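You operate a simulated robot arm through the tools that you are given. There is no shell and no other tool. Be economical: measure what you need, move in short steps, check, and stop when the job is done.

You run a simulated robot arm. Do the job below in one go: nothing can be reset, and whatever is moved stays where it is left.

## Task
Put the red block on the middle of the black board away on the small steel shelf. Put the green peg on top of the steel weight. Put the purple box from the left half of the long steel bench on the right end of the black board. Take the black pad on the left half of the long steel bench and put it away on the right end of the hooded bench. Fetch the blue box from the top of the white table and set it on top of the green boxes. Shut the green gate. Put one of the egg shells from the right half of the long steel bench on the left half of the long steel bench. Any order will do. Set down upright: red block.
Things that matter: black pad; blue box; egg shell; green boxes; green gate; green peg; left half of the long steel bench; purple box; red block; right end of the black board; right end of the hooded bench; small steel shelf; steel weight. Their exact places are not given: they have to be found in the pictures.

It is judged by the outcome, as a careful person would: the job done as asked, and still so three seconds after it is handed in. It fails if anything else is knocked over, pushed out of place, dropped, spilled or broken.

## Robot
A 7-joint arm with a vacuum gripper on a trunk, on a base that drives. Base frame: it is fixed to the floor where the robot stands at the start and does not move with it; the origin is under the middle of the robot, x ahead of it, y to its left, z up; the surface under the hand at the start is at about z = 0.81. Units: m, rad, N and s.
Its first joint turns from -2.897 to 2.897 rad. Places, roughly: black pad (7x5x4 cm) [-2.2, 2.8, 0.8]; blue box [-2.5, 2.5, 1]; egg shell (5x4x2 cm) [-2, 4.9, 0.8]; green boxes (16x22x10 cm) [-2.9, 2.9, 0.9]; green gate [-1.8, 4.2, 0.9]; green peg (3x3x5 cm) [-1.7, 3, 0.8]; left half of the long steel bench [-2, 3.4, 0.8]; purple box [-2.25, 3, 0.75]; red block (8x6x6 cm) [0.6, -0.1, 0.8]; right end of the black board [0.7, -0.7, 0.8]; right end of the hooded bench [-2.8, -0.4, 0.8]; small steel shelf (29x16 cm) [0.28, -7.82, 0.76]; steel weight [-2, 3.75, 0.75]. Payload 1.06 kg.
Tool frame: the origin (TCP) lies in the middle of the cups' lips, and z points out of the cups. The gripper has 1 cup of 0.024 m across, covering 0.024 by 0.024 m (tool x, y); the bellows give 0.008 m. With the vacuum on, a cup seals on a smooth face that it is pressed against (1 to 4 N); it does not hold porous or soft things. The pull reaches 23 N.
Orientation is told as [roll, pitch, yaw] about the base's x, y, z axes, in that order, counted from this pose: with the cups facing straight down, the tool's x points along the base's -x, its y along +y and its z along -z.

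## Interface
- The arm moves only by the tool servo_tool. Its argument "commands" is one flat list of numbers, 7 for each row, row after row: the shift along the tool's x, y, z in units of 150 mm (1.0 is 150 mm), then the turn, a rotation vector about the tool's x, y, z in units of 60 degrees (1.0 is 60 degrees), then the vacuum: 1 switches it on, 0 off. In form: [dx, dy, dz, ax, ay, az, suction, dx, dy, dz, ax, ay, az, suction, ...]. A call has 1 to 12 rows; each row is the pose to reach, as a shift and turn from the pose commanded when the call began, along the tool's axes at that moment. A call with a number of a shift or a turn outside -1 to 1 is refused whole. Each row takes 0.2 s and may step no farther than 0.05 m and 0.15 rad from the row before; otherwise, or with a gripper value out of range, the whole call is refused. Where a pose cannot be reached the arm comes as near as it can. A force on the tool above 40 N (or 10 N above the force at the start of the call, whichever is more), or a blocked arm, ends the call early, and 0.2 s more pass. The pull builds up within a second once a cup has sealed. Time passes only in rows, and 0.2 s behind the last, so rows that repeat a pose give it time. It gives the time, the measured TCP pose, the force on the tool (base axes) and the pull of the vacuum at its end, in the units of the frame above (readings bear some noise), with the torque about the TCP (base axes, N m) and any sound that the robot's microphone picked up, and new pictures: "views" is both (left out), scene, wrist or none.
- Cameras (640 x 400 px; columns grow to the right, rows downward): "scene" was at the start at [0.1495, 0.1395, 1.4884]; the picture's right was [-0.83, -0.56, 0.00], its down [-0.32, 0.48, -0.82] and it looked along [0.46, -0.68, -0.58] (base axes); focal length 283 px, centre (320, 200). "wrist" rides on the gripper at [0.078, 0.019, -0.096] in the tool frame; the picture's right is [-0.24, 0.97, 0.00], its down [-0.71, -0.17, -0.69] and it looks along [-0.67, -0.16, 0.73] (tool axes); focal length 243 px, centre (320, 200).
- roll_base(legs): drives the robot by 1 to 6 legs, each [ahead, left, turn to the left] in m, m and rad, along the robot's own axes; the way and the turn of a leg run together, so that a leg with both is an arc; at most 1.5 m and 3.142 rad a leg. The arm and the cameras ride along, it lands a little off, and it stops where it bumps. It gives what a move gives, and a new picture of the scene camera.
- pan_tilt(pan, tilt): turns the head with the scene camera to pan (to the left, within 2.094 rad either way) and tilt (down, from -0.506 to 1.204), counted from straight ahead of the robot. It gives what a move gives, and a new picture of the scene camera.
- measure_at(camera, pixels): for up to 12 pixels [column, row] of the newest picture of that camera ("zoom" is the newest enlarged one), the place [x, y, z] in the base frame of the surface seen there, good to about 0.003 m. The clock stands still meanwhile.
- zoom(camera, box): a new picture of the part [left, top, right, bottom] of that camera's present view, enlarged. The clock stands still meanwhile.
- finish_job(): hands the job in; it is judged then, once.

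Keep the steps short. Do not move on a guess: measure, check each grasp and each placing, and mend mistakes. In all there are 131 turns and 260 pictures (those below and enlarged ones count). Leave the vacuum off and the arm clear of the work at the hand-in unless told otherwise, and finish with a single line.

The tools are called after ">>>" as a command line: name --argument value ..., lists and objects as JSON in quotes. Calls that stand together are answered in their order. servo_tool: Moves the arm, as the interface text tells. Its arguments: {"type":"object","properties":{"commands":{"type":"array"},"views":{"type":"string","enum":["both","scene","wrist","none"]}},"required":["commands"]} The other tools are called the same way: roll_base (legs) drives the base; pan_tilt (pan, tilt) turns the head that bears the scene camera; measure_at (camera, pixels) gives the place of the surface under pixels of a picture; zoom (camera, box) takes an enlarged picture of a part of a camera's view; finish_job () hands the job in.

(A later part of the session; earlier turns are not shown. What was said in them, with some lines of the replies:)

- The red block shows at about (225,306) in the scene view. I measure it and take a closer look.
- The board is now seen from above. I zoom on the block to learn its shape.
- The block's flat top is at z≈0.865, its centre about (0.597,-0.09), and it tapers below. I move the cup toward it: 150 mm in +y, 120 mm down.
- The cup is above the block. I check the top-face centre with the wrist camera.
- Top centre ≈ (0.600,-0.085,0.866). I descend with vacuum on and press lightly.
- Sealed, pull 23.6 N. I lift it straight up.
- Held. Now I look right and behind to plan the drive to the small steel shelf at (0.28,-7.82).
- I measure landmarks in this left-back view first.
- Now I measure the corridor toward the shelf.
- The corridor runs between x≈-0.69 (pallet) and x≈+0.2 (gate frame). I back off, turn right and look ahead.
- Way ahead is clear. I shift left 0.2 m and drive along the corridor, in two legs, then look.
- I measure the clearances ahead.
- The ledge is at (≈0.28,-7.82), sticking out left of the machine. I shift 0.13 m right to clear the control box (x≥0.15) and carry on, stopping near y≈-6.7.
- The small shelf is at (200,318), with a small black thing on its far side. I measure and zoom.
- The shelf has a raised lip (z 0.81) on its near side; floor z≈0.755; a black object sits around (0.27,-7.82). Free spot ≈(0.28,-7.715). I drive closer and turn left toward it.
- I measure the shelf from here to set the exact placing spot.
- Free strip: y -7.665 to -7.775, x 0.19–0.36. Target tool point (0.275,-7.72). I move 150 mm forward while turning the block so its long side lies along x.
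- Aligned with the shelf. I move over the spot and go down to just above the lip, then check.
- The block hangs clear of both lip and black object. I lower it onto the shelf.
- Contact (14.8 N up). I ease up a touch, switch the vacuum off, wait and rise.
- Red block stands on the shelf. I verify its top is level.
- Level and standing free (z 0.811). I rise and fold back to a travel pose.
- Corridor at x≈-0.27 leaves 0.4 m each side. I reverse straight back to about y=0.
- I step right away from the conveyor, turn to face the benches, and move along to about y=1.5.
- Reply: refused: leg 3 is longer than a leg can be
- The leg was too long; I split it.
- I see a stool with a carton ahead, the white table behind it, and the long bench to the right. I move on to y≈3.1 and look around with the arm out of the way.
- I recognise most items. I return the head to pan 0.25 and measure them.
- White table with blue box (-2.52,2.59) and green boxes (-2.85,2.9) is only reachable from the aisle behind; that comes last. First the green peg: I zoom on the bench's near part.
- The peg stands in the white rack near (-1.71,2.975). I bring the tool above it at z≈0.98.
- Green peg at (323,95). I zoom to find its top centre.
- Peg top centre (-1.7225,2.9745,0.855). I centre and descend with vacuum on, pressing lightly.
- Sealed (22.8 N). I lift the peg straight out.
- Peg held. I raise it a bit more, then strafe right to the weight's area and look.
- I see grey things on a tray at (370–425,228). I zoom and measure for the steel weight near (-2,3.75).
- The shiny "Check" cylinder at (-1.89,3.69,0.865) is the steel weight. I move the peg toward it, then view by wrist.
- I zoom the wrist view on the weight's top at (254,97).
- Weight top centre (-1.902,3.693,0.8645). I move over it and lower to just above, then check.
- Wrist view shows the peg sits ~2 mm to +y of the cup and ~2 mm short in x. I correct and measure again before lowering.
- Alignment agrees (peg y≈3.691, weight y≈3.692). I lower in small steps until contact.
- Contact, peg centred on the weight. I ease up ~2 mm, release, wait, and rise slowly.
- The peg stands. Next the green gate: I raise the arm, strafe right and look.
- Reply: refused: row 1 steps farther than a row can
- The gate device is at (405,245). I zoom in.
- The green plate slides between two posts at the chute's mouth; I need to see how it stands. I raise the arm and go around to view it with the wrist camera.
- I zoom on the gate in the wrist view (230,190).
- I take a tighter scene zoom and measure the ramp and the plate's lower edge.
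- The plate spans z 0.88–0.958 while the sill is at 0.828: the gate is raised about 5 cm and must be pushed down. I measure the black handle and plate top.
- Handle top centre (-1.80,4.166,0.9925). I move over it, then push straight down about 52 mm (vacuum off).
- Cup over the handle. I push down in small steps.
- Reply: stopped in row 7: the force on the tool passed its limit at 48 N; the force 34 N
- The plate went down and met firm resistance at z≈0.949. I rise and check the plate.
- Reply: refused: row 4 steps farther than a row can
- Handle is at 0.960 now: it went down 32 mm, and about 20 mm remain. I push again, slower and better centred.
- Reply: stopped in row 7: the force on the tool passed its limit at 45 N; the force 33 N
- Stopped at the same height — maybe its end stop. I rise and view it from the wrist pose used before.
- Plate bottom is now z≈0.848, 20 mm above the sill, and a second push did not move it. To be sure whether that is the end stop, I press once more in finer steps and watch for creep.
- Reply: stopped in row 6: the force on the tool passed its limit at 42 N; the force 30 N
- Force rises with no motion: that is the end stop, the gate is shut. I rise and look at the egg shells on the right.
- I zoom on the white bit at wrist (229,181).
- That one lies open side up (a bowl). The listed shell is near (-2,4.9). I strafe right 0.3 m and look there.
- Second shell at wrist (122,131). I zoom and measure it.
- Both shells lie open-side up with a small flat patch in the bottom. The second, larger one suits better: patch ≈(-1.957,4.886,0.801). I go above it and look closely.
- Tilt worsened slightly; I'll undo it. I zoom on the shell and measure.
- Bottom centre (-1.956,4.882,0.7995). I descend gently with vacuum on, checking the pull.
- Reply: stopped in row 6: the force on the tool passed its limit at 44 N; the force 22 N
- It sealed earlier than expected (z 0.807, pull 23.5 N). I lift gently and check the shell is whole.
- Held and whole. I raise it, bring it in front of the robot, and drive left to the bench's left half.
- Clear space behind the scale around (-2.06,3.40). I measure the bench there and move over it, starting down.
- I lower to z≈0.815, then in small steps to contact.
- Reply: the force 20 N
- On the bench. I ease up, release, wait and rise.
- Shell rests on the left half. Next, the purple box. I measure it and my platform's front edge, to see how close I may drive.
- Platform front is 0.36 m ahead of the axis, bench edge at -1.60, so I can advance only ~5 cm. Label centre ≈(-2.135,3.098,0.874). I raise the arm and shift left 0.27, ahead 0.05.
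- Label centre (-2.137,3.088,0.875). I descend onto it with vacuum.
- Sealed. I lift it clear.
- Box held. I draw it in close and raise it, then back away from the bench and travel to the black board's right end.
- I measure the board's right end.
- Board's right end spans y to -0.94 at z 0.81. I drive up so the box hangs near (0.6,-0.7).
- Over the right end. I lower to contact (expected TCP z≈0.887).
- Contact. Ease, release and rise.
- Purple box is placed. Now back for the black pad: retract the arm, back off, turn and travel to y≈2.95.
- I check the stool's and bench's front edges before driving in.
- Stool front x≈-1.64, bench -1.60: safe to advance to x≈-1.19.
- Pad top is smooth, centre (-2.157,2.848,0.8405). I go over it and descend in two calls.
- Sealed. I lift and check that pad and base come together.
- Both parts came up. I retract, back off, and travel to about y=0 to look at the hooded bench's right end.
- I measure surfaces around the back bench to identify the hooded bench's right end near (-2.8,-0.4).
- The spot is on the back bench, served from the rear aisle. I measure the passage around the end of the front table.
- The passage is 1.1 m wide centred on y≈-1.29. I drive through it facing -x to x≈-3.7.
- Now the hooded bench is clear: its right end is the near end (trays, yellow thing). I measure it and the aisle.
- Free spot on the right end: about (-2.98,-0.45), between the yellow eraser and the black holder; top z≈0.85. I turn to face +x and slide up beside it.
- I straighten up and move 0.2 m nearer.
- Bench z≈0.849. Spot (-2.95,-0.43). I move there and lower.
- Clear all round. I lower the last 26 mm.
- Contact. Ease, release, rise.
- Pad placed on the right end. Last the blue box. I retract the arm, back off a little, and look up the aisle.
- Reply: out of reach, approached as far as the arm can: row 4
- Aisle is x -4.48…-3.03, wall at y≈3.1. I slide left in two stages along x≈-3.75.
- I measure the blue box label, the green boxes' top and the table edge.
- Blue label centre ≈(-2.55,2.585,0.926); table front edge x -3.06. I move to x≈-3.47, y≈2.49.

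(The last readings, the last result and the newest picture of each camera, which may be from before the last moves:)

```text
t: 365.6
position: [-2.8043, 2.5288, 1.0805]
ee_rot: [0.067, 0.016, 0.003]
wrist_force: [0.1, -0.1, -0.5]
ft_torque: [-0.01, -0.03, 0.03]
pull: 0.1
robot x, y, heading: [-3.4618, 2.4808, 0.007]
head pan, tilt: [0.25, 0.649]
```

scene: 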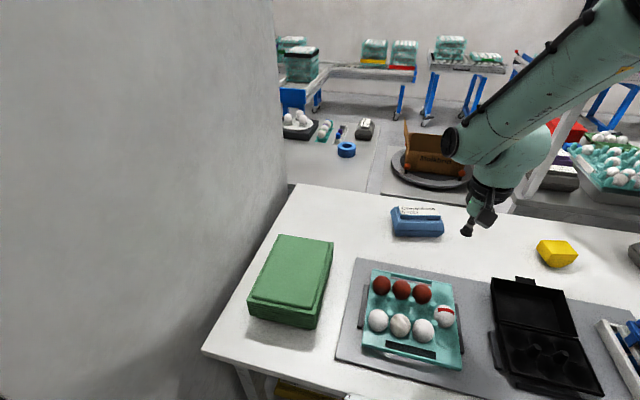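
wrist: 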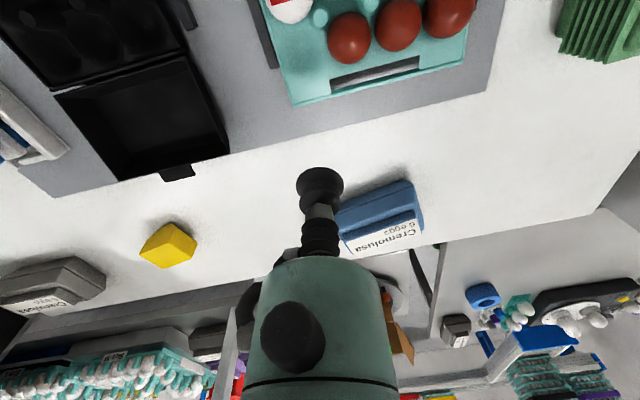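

I level the tool and move toward the blue box.

>>> servo_tool --commands '[-0.2, 0.05, 0, 0.03, -0.007, 0, 0, -0.45, 0.12, 0, 0.064, -0.015, 0, 0, -0.7, 0.2, 0, 0.064, -0.015, 0, 0, -0.9, 0.3, 0, 0.064, -0.015, 0, 0]' --views "wrist"

```text
t: 366.6
position: [-2.6666, 2.5766, 1.0824]
ee_rot: [-0.002, 0.002, 0.003]
wrist_force: [-0.3, -0.1, 0.4]
ft_torque: [0.02, 0.0, 0.02]
pull: 0.0
robot x, y, heading: [-3.4679, 2.4811, 0.001]
head pan, tilt: [0.25, 0.649]
```

wrist: 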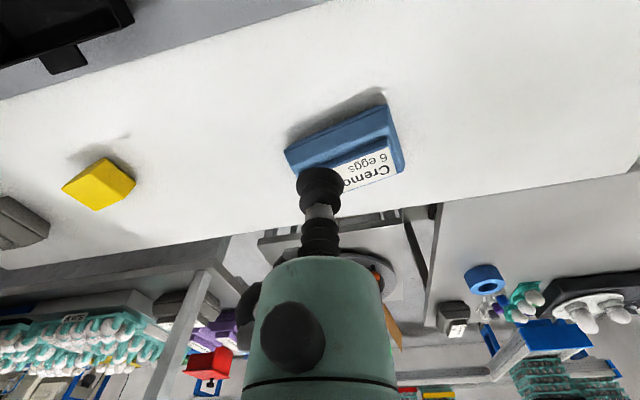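

>>> servo_tool --commands '[-0.25, 0, 0, 0, 0, 0, 0, -0.5, 0, 0, 0, 0, 0, 0, -0.7, 0, 0.15, 0, 0, 0, 0]' --views "wrist"

>>> zoom --camera "wrist" --box '[260, 60, 420, 180]'

```text
t: 367.4
position: [-2.5595, 2.5777, 1.0588]
ee_rot: [0.001, -0.001, 0.003]
wrist_force: [0.0, 0.5, 0.5]
ft_torque: [0.02, -0.01, -0.02]
pull: 0.1
robot x, y, heading: [-3.4699, 2.4806, 0.004]
head pan, tilt: [0.25, 0.649]
```

wrist: 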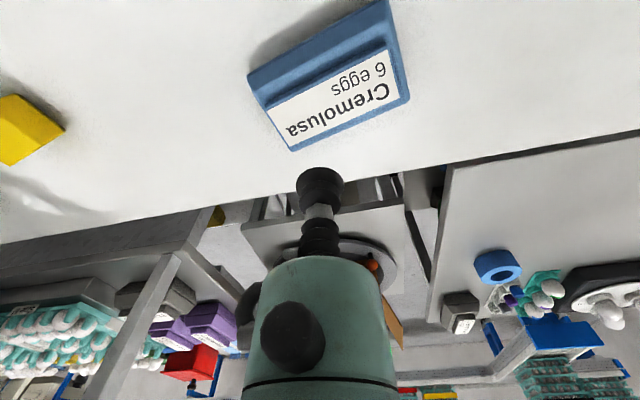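

```text
3.33 times, centred on (340, 120) of wrist
```

zoom: 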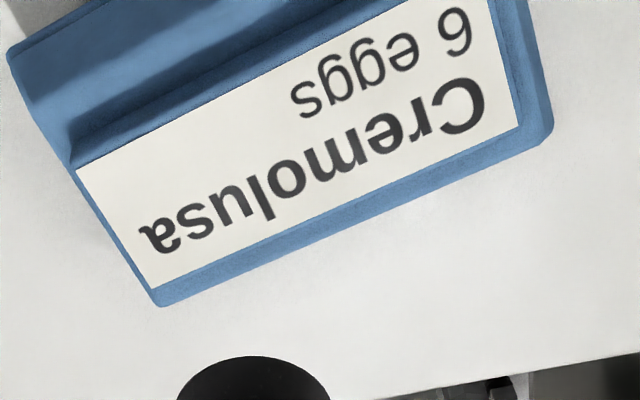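

>>> measure_at --camera "wrist" --pixels '[[270, 110], [293, 145], [385, 53], [397, 95], [336, 102], [330, 110], [250, 75], [380, 5]]'

```text
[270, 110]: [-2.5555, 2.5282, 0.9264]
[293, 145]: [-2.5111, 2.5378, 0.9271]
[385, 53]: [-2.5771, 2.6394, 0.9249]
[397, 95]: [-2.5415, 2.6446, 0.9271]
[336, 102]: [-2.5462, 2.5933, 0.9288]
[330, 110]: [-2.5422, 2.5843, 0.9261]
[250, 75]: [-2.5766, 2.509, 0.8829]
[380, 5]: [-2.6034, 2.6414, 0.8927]
```

Label centre (-2.546,2.5875,0.9265). I descend onto it with vacuum.

>>> servo_tool --commands '[-0.088, 0.065, 0.25, 0, 0, 0, 1, -0.088, 0.065, 0.5, 0, 0, 0, 1, -0.088, 0.065, 0.72, 0, 0, 0, 1, -0.088, 0.065, 0.83, 0, 0, 0, 1, -0.088, 0.065, 0.87, 0, 0, 0, 1, -0.088, 0.065, 0.89, 0, 0, 0, 1, -0.088, 0.065, 0.9, 0, 0, 0, 1, -0.088, 0.065, 0.9, 0, 0, 0, 1, -0.088, 0.065, 0.9, 0, 0, 0, 1]' --views "none"

>>> measure_at --camera "scene" --pixels '[[281, 240], [330, 246], [308, 303], [253, 292], [290, 270]]'

```text
t: 369.4
position: [-2.5478, 2.5878, 0.923]
ee_rot: [-0.002, 0.001, 0.003]
wrist_force: [-0.2, -3.0, 11.9]
ft_torque: [0.01, -0.02, 0.01]
pull: 23.0
robot x, y, heading: [-3.4685, 2.4841, -0.0]
head pan, tilt: [0.25, 0.649]
```

```text
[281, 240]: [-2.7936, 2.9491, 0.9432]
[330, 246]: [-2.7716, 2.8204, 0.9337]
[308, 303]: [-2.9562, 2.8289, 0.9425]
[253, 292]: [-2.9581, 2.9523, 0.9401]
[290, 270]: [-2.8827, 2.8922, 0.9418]
```

Sealed. I lift it; the green top is x -2.96…-2.78, y 2.82…2.95 (centre (-2.87,2.888), long side along x).

>>> servo_tool --commands '[0, 0, -0.1, 0, 0, 0, 1, 0, 0, -0.3, 0, 0, 0, 1, 0, 0, -0.55, 0, 0, 0, 1, 0, 0, -0.8, 0, 0, 0, 1, 0, 0, -1, 0, 0, 0, 1]' --views "scene"

>>> servo_tool --commands '[0.14, 0.03, 0, 0, 0, -0.14, 1, 0.28, 0.06, 0, 0, 0, -0.28, 1, 0.42, 0.1, 0, 0, 0, -0.42, 1, 0.56, 0.13, 0, 0, 0, -0.56, 1, 0.7, 0.16, 0, 0, 0, -0.7, 1, 0.85, 0.2, 0, 0, 0, -0.84, 1, 1, 0.25, 0, 0, 0, -0.98, 1]' --views "both"

```text
t: 370.6
position: [-2.5492, 2.588, 1.0722]
ee_rot: [0.001, 0.001, 0.003]
wrist_force: [0.9, -0.2, -4.7]
ft_torque: [-0.01, 0.01, -0.01]
pull: 23.3
robot x, y, heading: [-3.4722, 2.4825, 0.002]
head pan, tilt: [0.25, 0.649]
```

scene: 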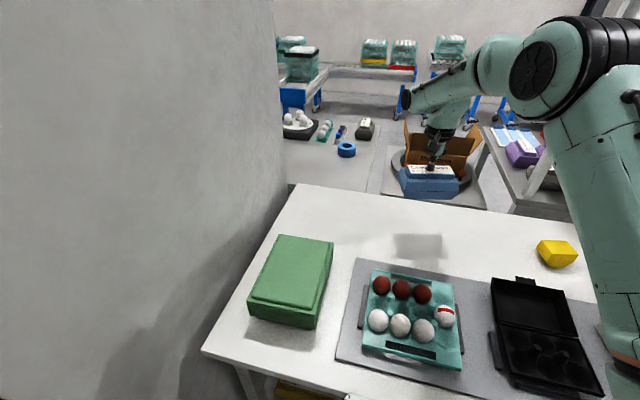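

```text
t: 372.2
position: [-2.6983, 2.6258, 1.0722]
ee_rot: [0.002, -0.001, 1.031]
wrist_force: [-0.2, 0.3, -4.6]
ft_torque: [-0.02, 0.03, 0.0]
pull: 22.9
robot x, y, heading: [-3.4688, 2.4804, 0.006]
head pan, tilt: [0.25, 0.649]
```

scene: 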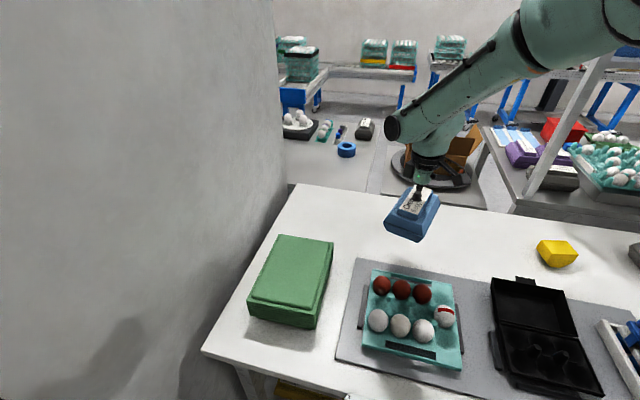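
wrist: 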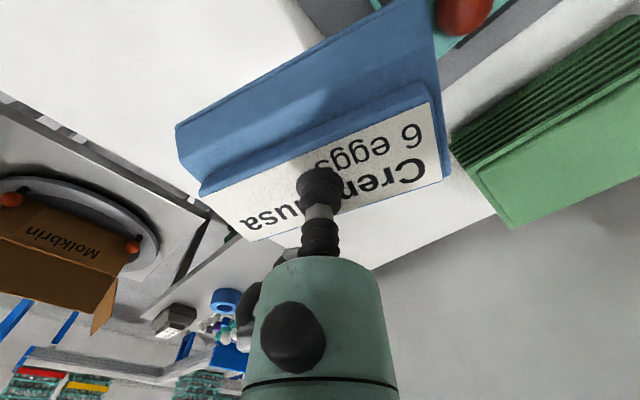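

Rotation is going well. I continue toward the green stack and finish the turn.

>>> servo_tool --commands '[-0.09, 0.19, 0, 0, 0, -0.06, 1, -0.18, 0.38, 0, 0, 0, -0.12, 1, -0.27, 0.57, 0, 0, 0, -0.18, 1, -0.36, 0.76, 0, 0, 0, -0.24, 1, -0.45, 0.94, 0, 0, 0, -0.3, 1]' --views "both"

```text
t: 373.4
position: [-2.7865, 2.7559, 1.0716]
ee_rot: [-0.001, 0.0, 1.345]
wrist_force: [-0.3, -1.0, -4.7]
ft_torque: [-0.01, 0.01, 0.0]
pull: 22.4
robot x, y, heading: [-3.4679, 2.4792, 0.001]
head pan, tilt: [0.25, 0.649]
```

scene: 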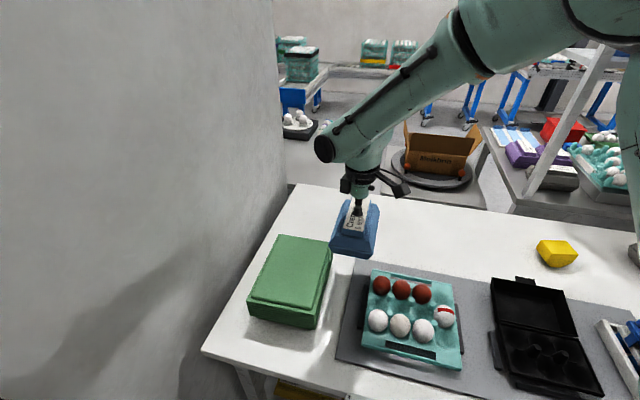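
wrist: 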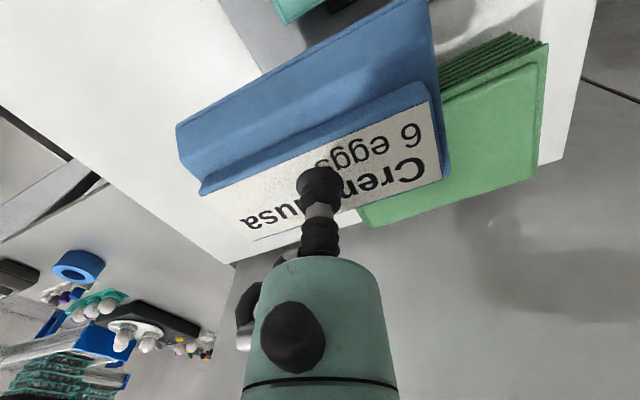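

I check the clearance of the wrist joint to the wall before moving on.

>>> measure_at --camera "scene" --pixels '[[323, 148], [340, 140], [250, 150], [200, 150], [270, 170], [345, 185]]'

```text
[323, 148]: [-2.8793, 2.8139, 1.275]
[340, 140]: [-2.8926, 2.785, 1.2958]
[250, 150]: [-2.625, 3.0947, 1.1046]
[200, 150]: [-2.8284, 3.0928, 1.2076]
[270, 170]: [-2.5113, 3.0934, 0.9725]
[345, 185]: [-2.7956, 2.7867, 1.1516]
```

Wall is at y 3.094, the joint will stay ~12 cm clear. I move over the stack.

>>> servo_tool --commands '[-0.18, 0.18, 0, 0, 0, 0, 1, -0.36, 0.37, 0, 0, 0, 0, 1, -0.55, 0.55, 0, 0, 0, 0, 1, -0.733, 0.74, 0, 0, 0, 0, 1]' --views "both"

>>> zoom --camera "scene" --box '[210, 180, 370, 340]'

```text
t: 374.4
position: [-2.87, 2.8859, 1.0749]
ee_rot: [0.001, 0.001, 1.343]
wrist_force: [0.4, -0.5, -4.7]
ft_torque: [0.0, 0.04, 0.01]
pull: 23.1
robot x, y, heading: [-3.4692, 2.4796, 0.002]
head pan, tilt: [0.25, 0.649]
```

scene: 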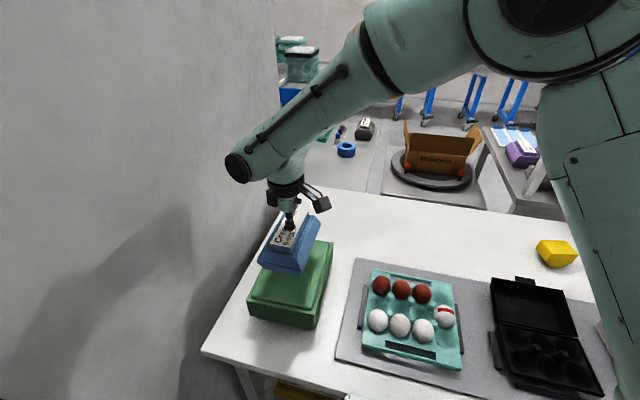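
wrist: 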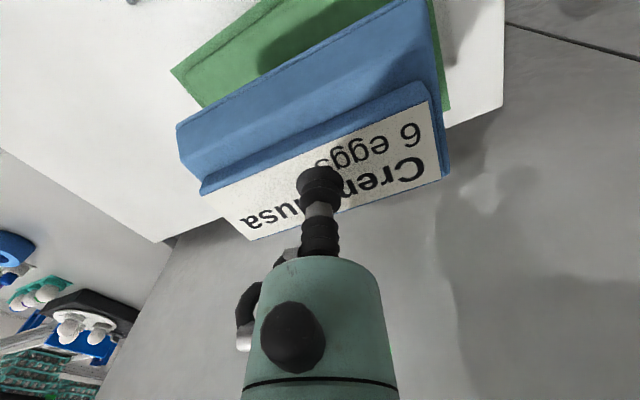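

```text
2.50 times, centred on (290, 260) of scene
```

zoom: 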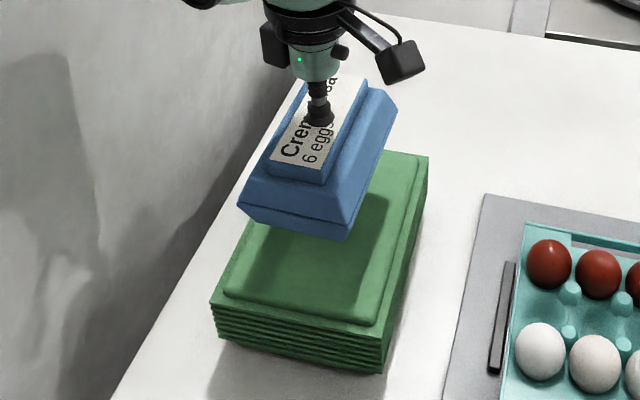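

Aligned. I lower toward contact, expected TCP z≈1.018.

>>> servo_tool --commands '[0, 0, 0.15, 0, 0, 0, 1, 0, 0, 0.28, 0, 0, 0, 1, 0, 0, 0.34, 0, 0, 0, 1, 0, 0, 0.37, 0, 0, 0, 1]' --views "none"

```text
t: 375.4
position: [-2.8698, 2.8877, 1.0198]
ee_rot: [-0.001, -0.003, 1.345]
wrist_force: [-0.3, 0.7, 4.2]
ft_torque: [-0.03, 0.02, -0.05]
pull: 23.2
robot x, y, heading: [-3.4684, 2.4804, 0.007]
head pan, tilt: [0.25, 0.649]
```

Light contact (4 N). One more small step, then check.

>>> servo_tool --commands '[0, 0, 0.01, 0, 0, 0, 1, 0, 0, 0.01, 0, 0, 0, 1]' --views "scene"

>>> zoom --camera "scene" --box '[210, 180, 370, 340]'

```text
t: 376.0
position: [-2.8695, 2.8875, 1.0179]
ee_rot: [0.0, -0.005, 1.343]
wrist_force: [-1.7, 4.1, 14.4]
ft_torque: [-0.07, 0.0, -0.06]
pull: 22.9
robot x, y, heading: [-3.4673, 2.4805, 0.0]
head pan, tilt: [0.25, 0.649]
```

scene: 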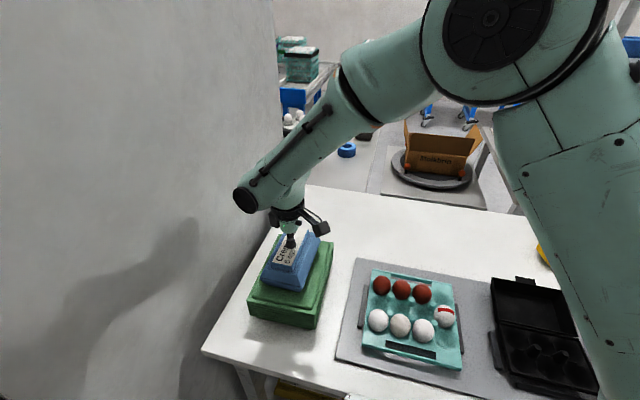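

```text
2.50 times, centred on (290, 260) of scene
```

zoom: 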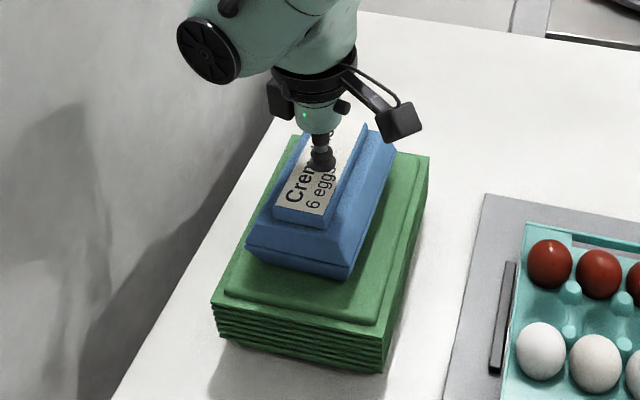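

The box sits on the green boxes. I ease, release, wait and rise.

>>> servo_tool --commands '[0, 0, -0.012, 0, 0, 0, 1, 0, 0, -0.012, 0, 0, 0, 0, 0, 0, -0.012, 0, 0, 0, 0, 0, 0, -0.012, 0, 0, 0, 0, 0, 0, -0.012, 0, 0, 0, 0, 0, 0, -0.1, 0, 0, 0, 0, 0, 0, -0.3, 0, 0, 0, 0, 0, 0, -0.55, 0, 0, 0, 0, 0, 0, -0.8, 0, 0, 0, 0]' --views "both"

>>> zoom --camera "scene" --box '[210, 180, 370, 340]'

```text
t: 378.0
position: [-2.87, 2.8897, 1.1343]
ee_rot: [0.001, -0.001, 1.344]
wrist_force: [-0.4, -0.1, -0.7]
ft_torque: [-0.01, -0.02, 0.03]
pull: 0.1
robot x, y, heading: [-3.4678, 2.4842, 0.001]
head pan, tilt: [0.25, 0.649]
```

scene: 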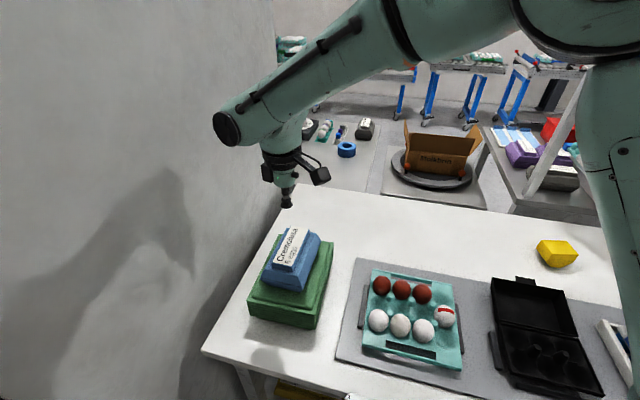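
wrist: 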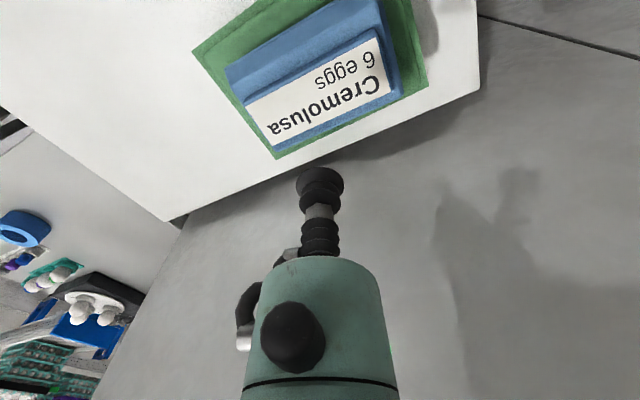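

```text
2.50 times, centred on (290, 260) of scene
```

zoom: 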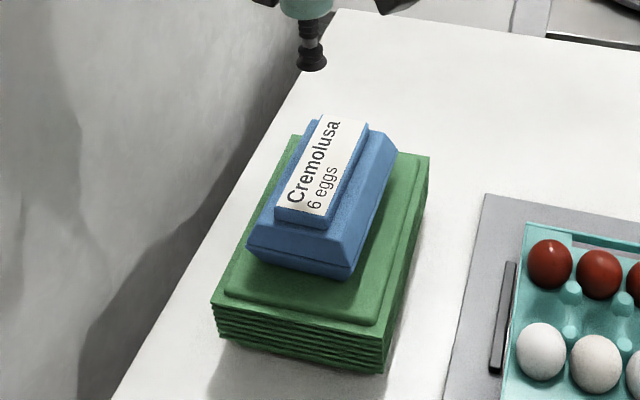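

Blue box is stable on the green boxes, vacuum off. I back away 0.25 m so the arm is clear.

>>> roll_base --legs '[[-0.25, 0, 0]]'

```text
t: 379.8
position: [-3.1246, 2.8896, 1.1345]
ee_rot: [0.003, 0.0, 1.344]
wrist_force: [0.1, -0.5, 0.2]
ft_torque: [-0.03, 0.0, 0.0]
pull: 0.1
robot x, y, heading: [-3.7249, 2.4808, 0.003]
head pan, tilt: [0.25, 0.649]
```

scene: 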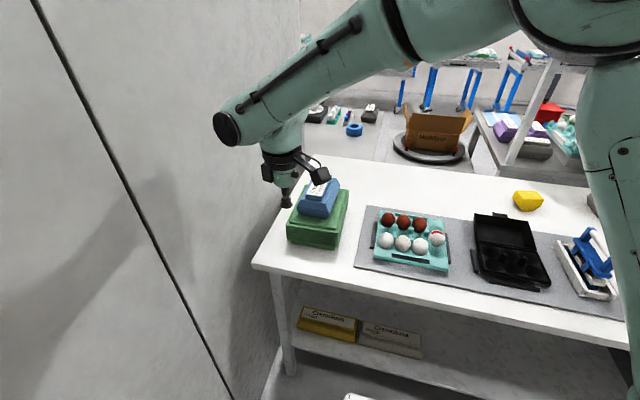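

All seven placements are done and the arm is clear, so I hand the job in.

>>> finish_job

```text
The job is handed in.
```

I handed the job in with all seven tasks carried out; the one doubt is the green gate, which I pushed down until it met a hard stop, though its plate still sits about 2 cm above the sill.
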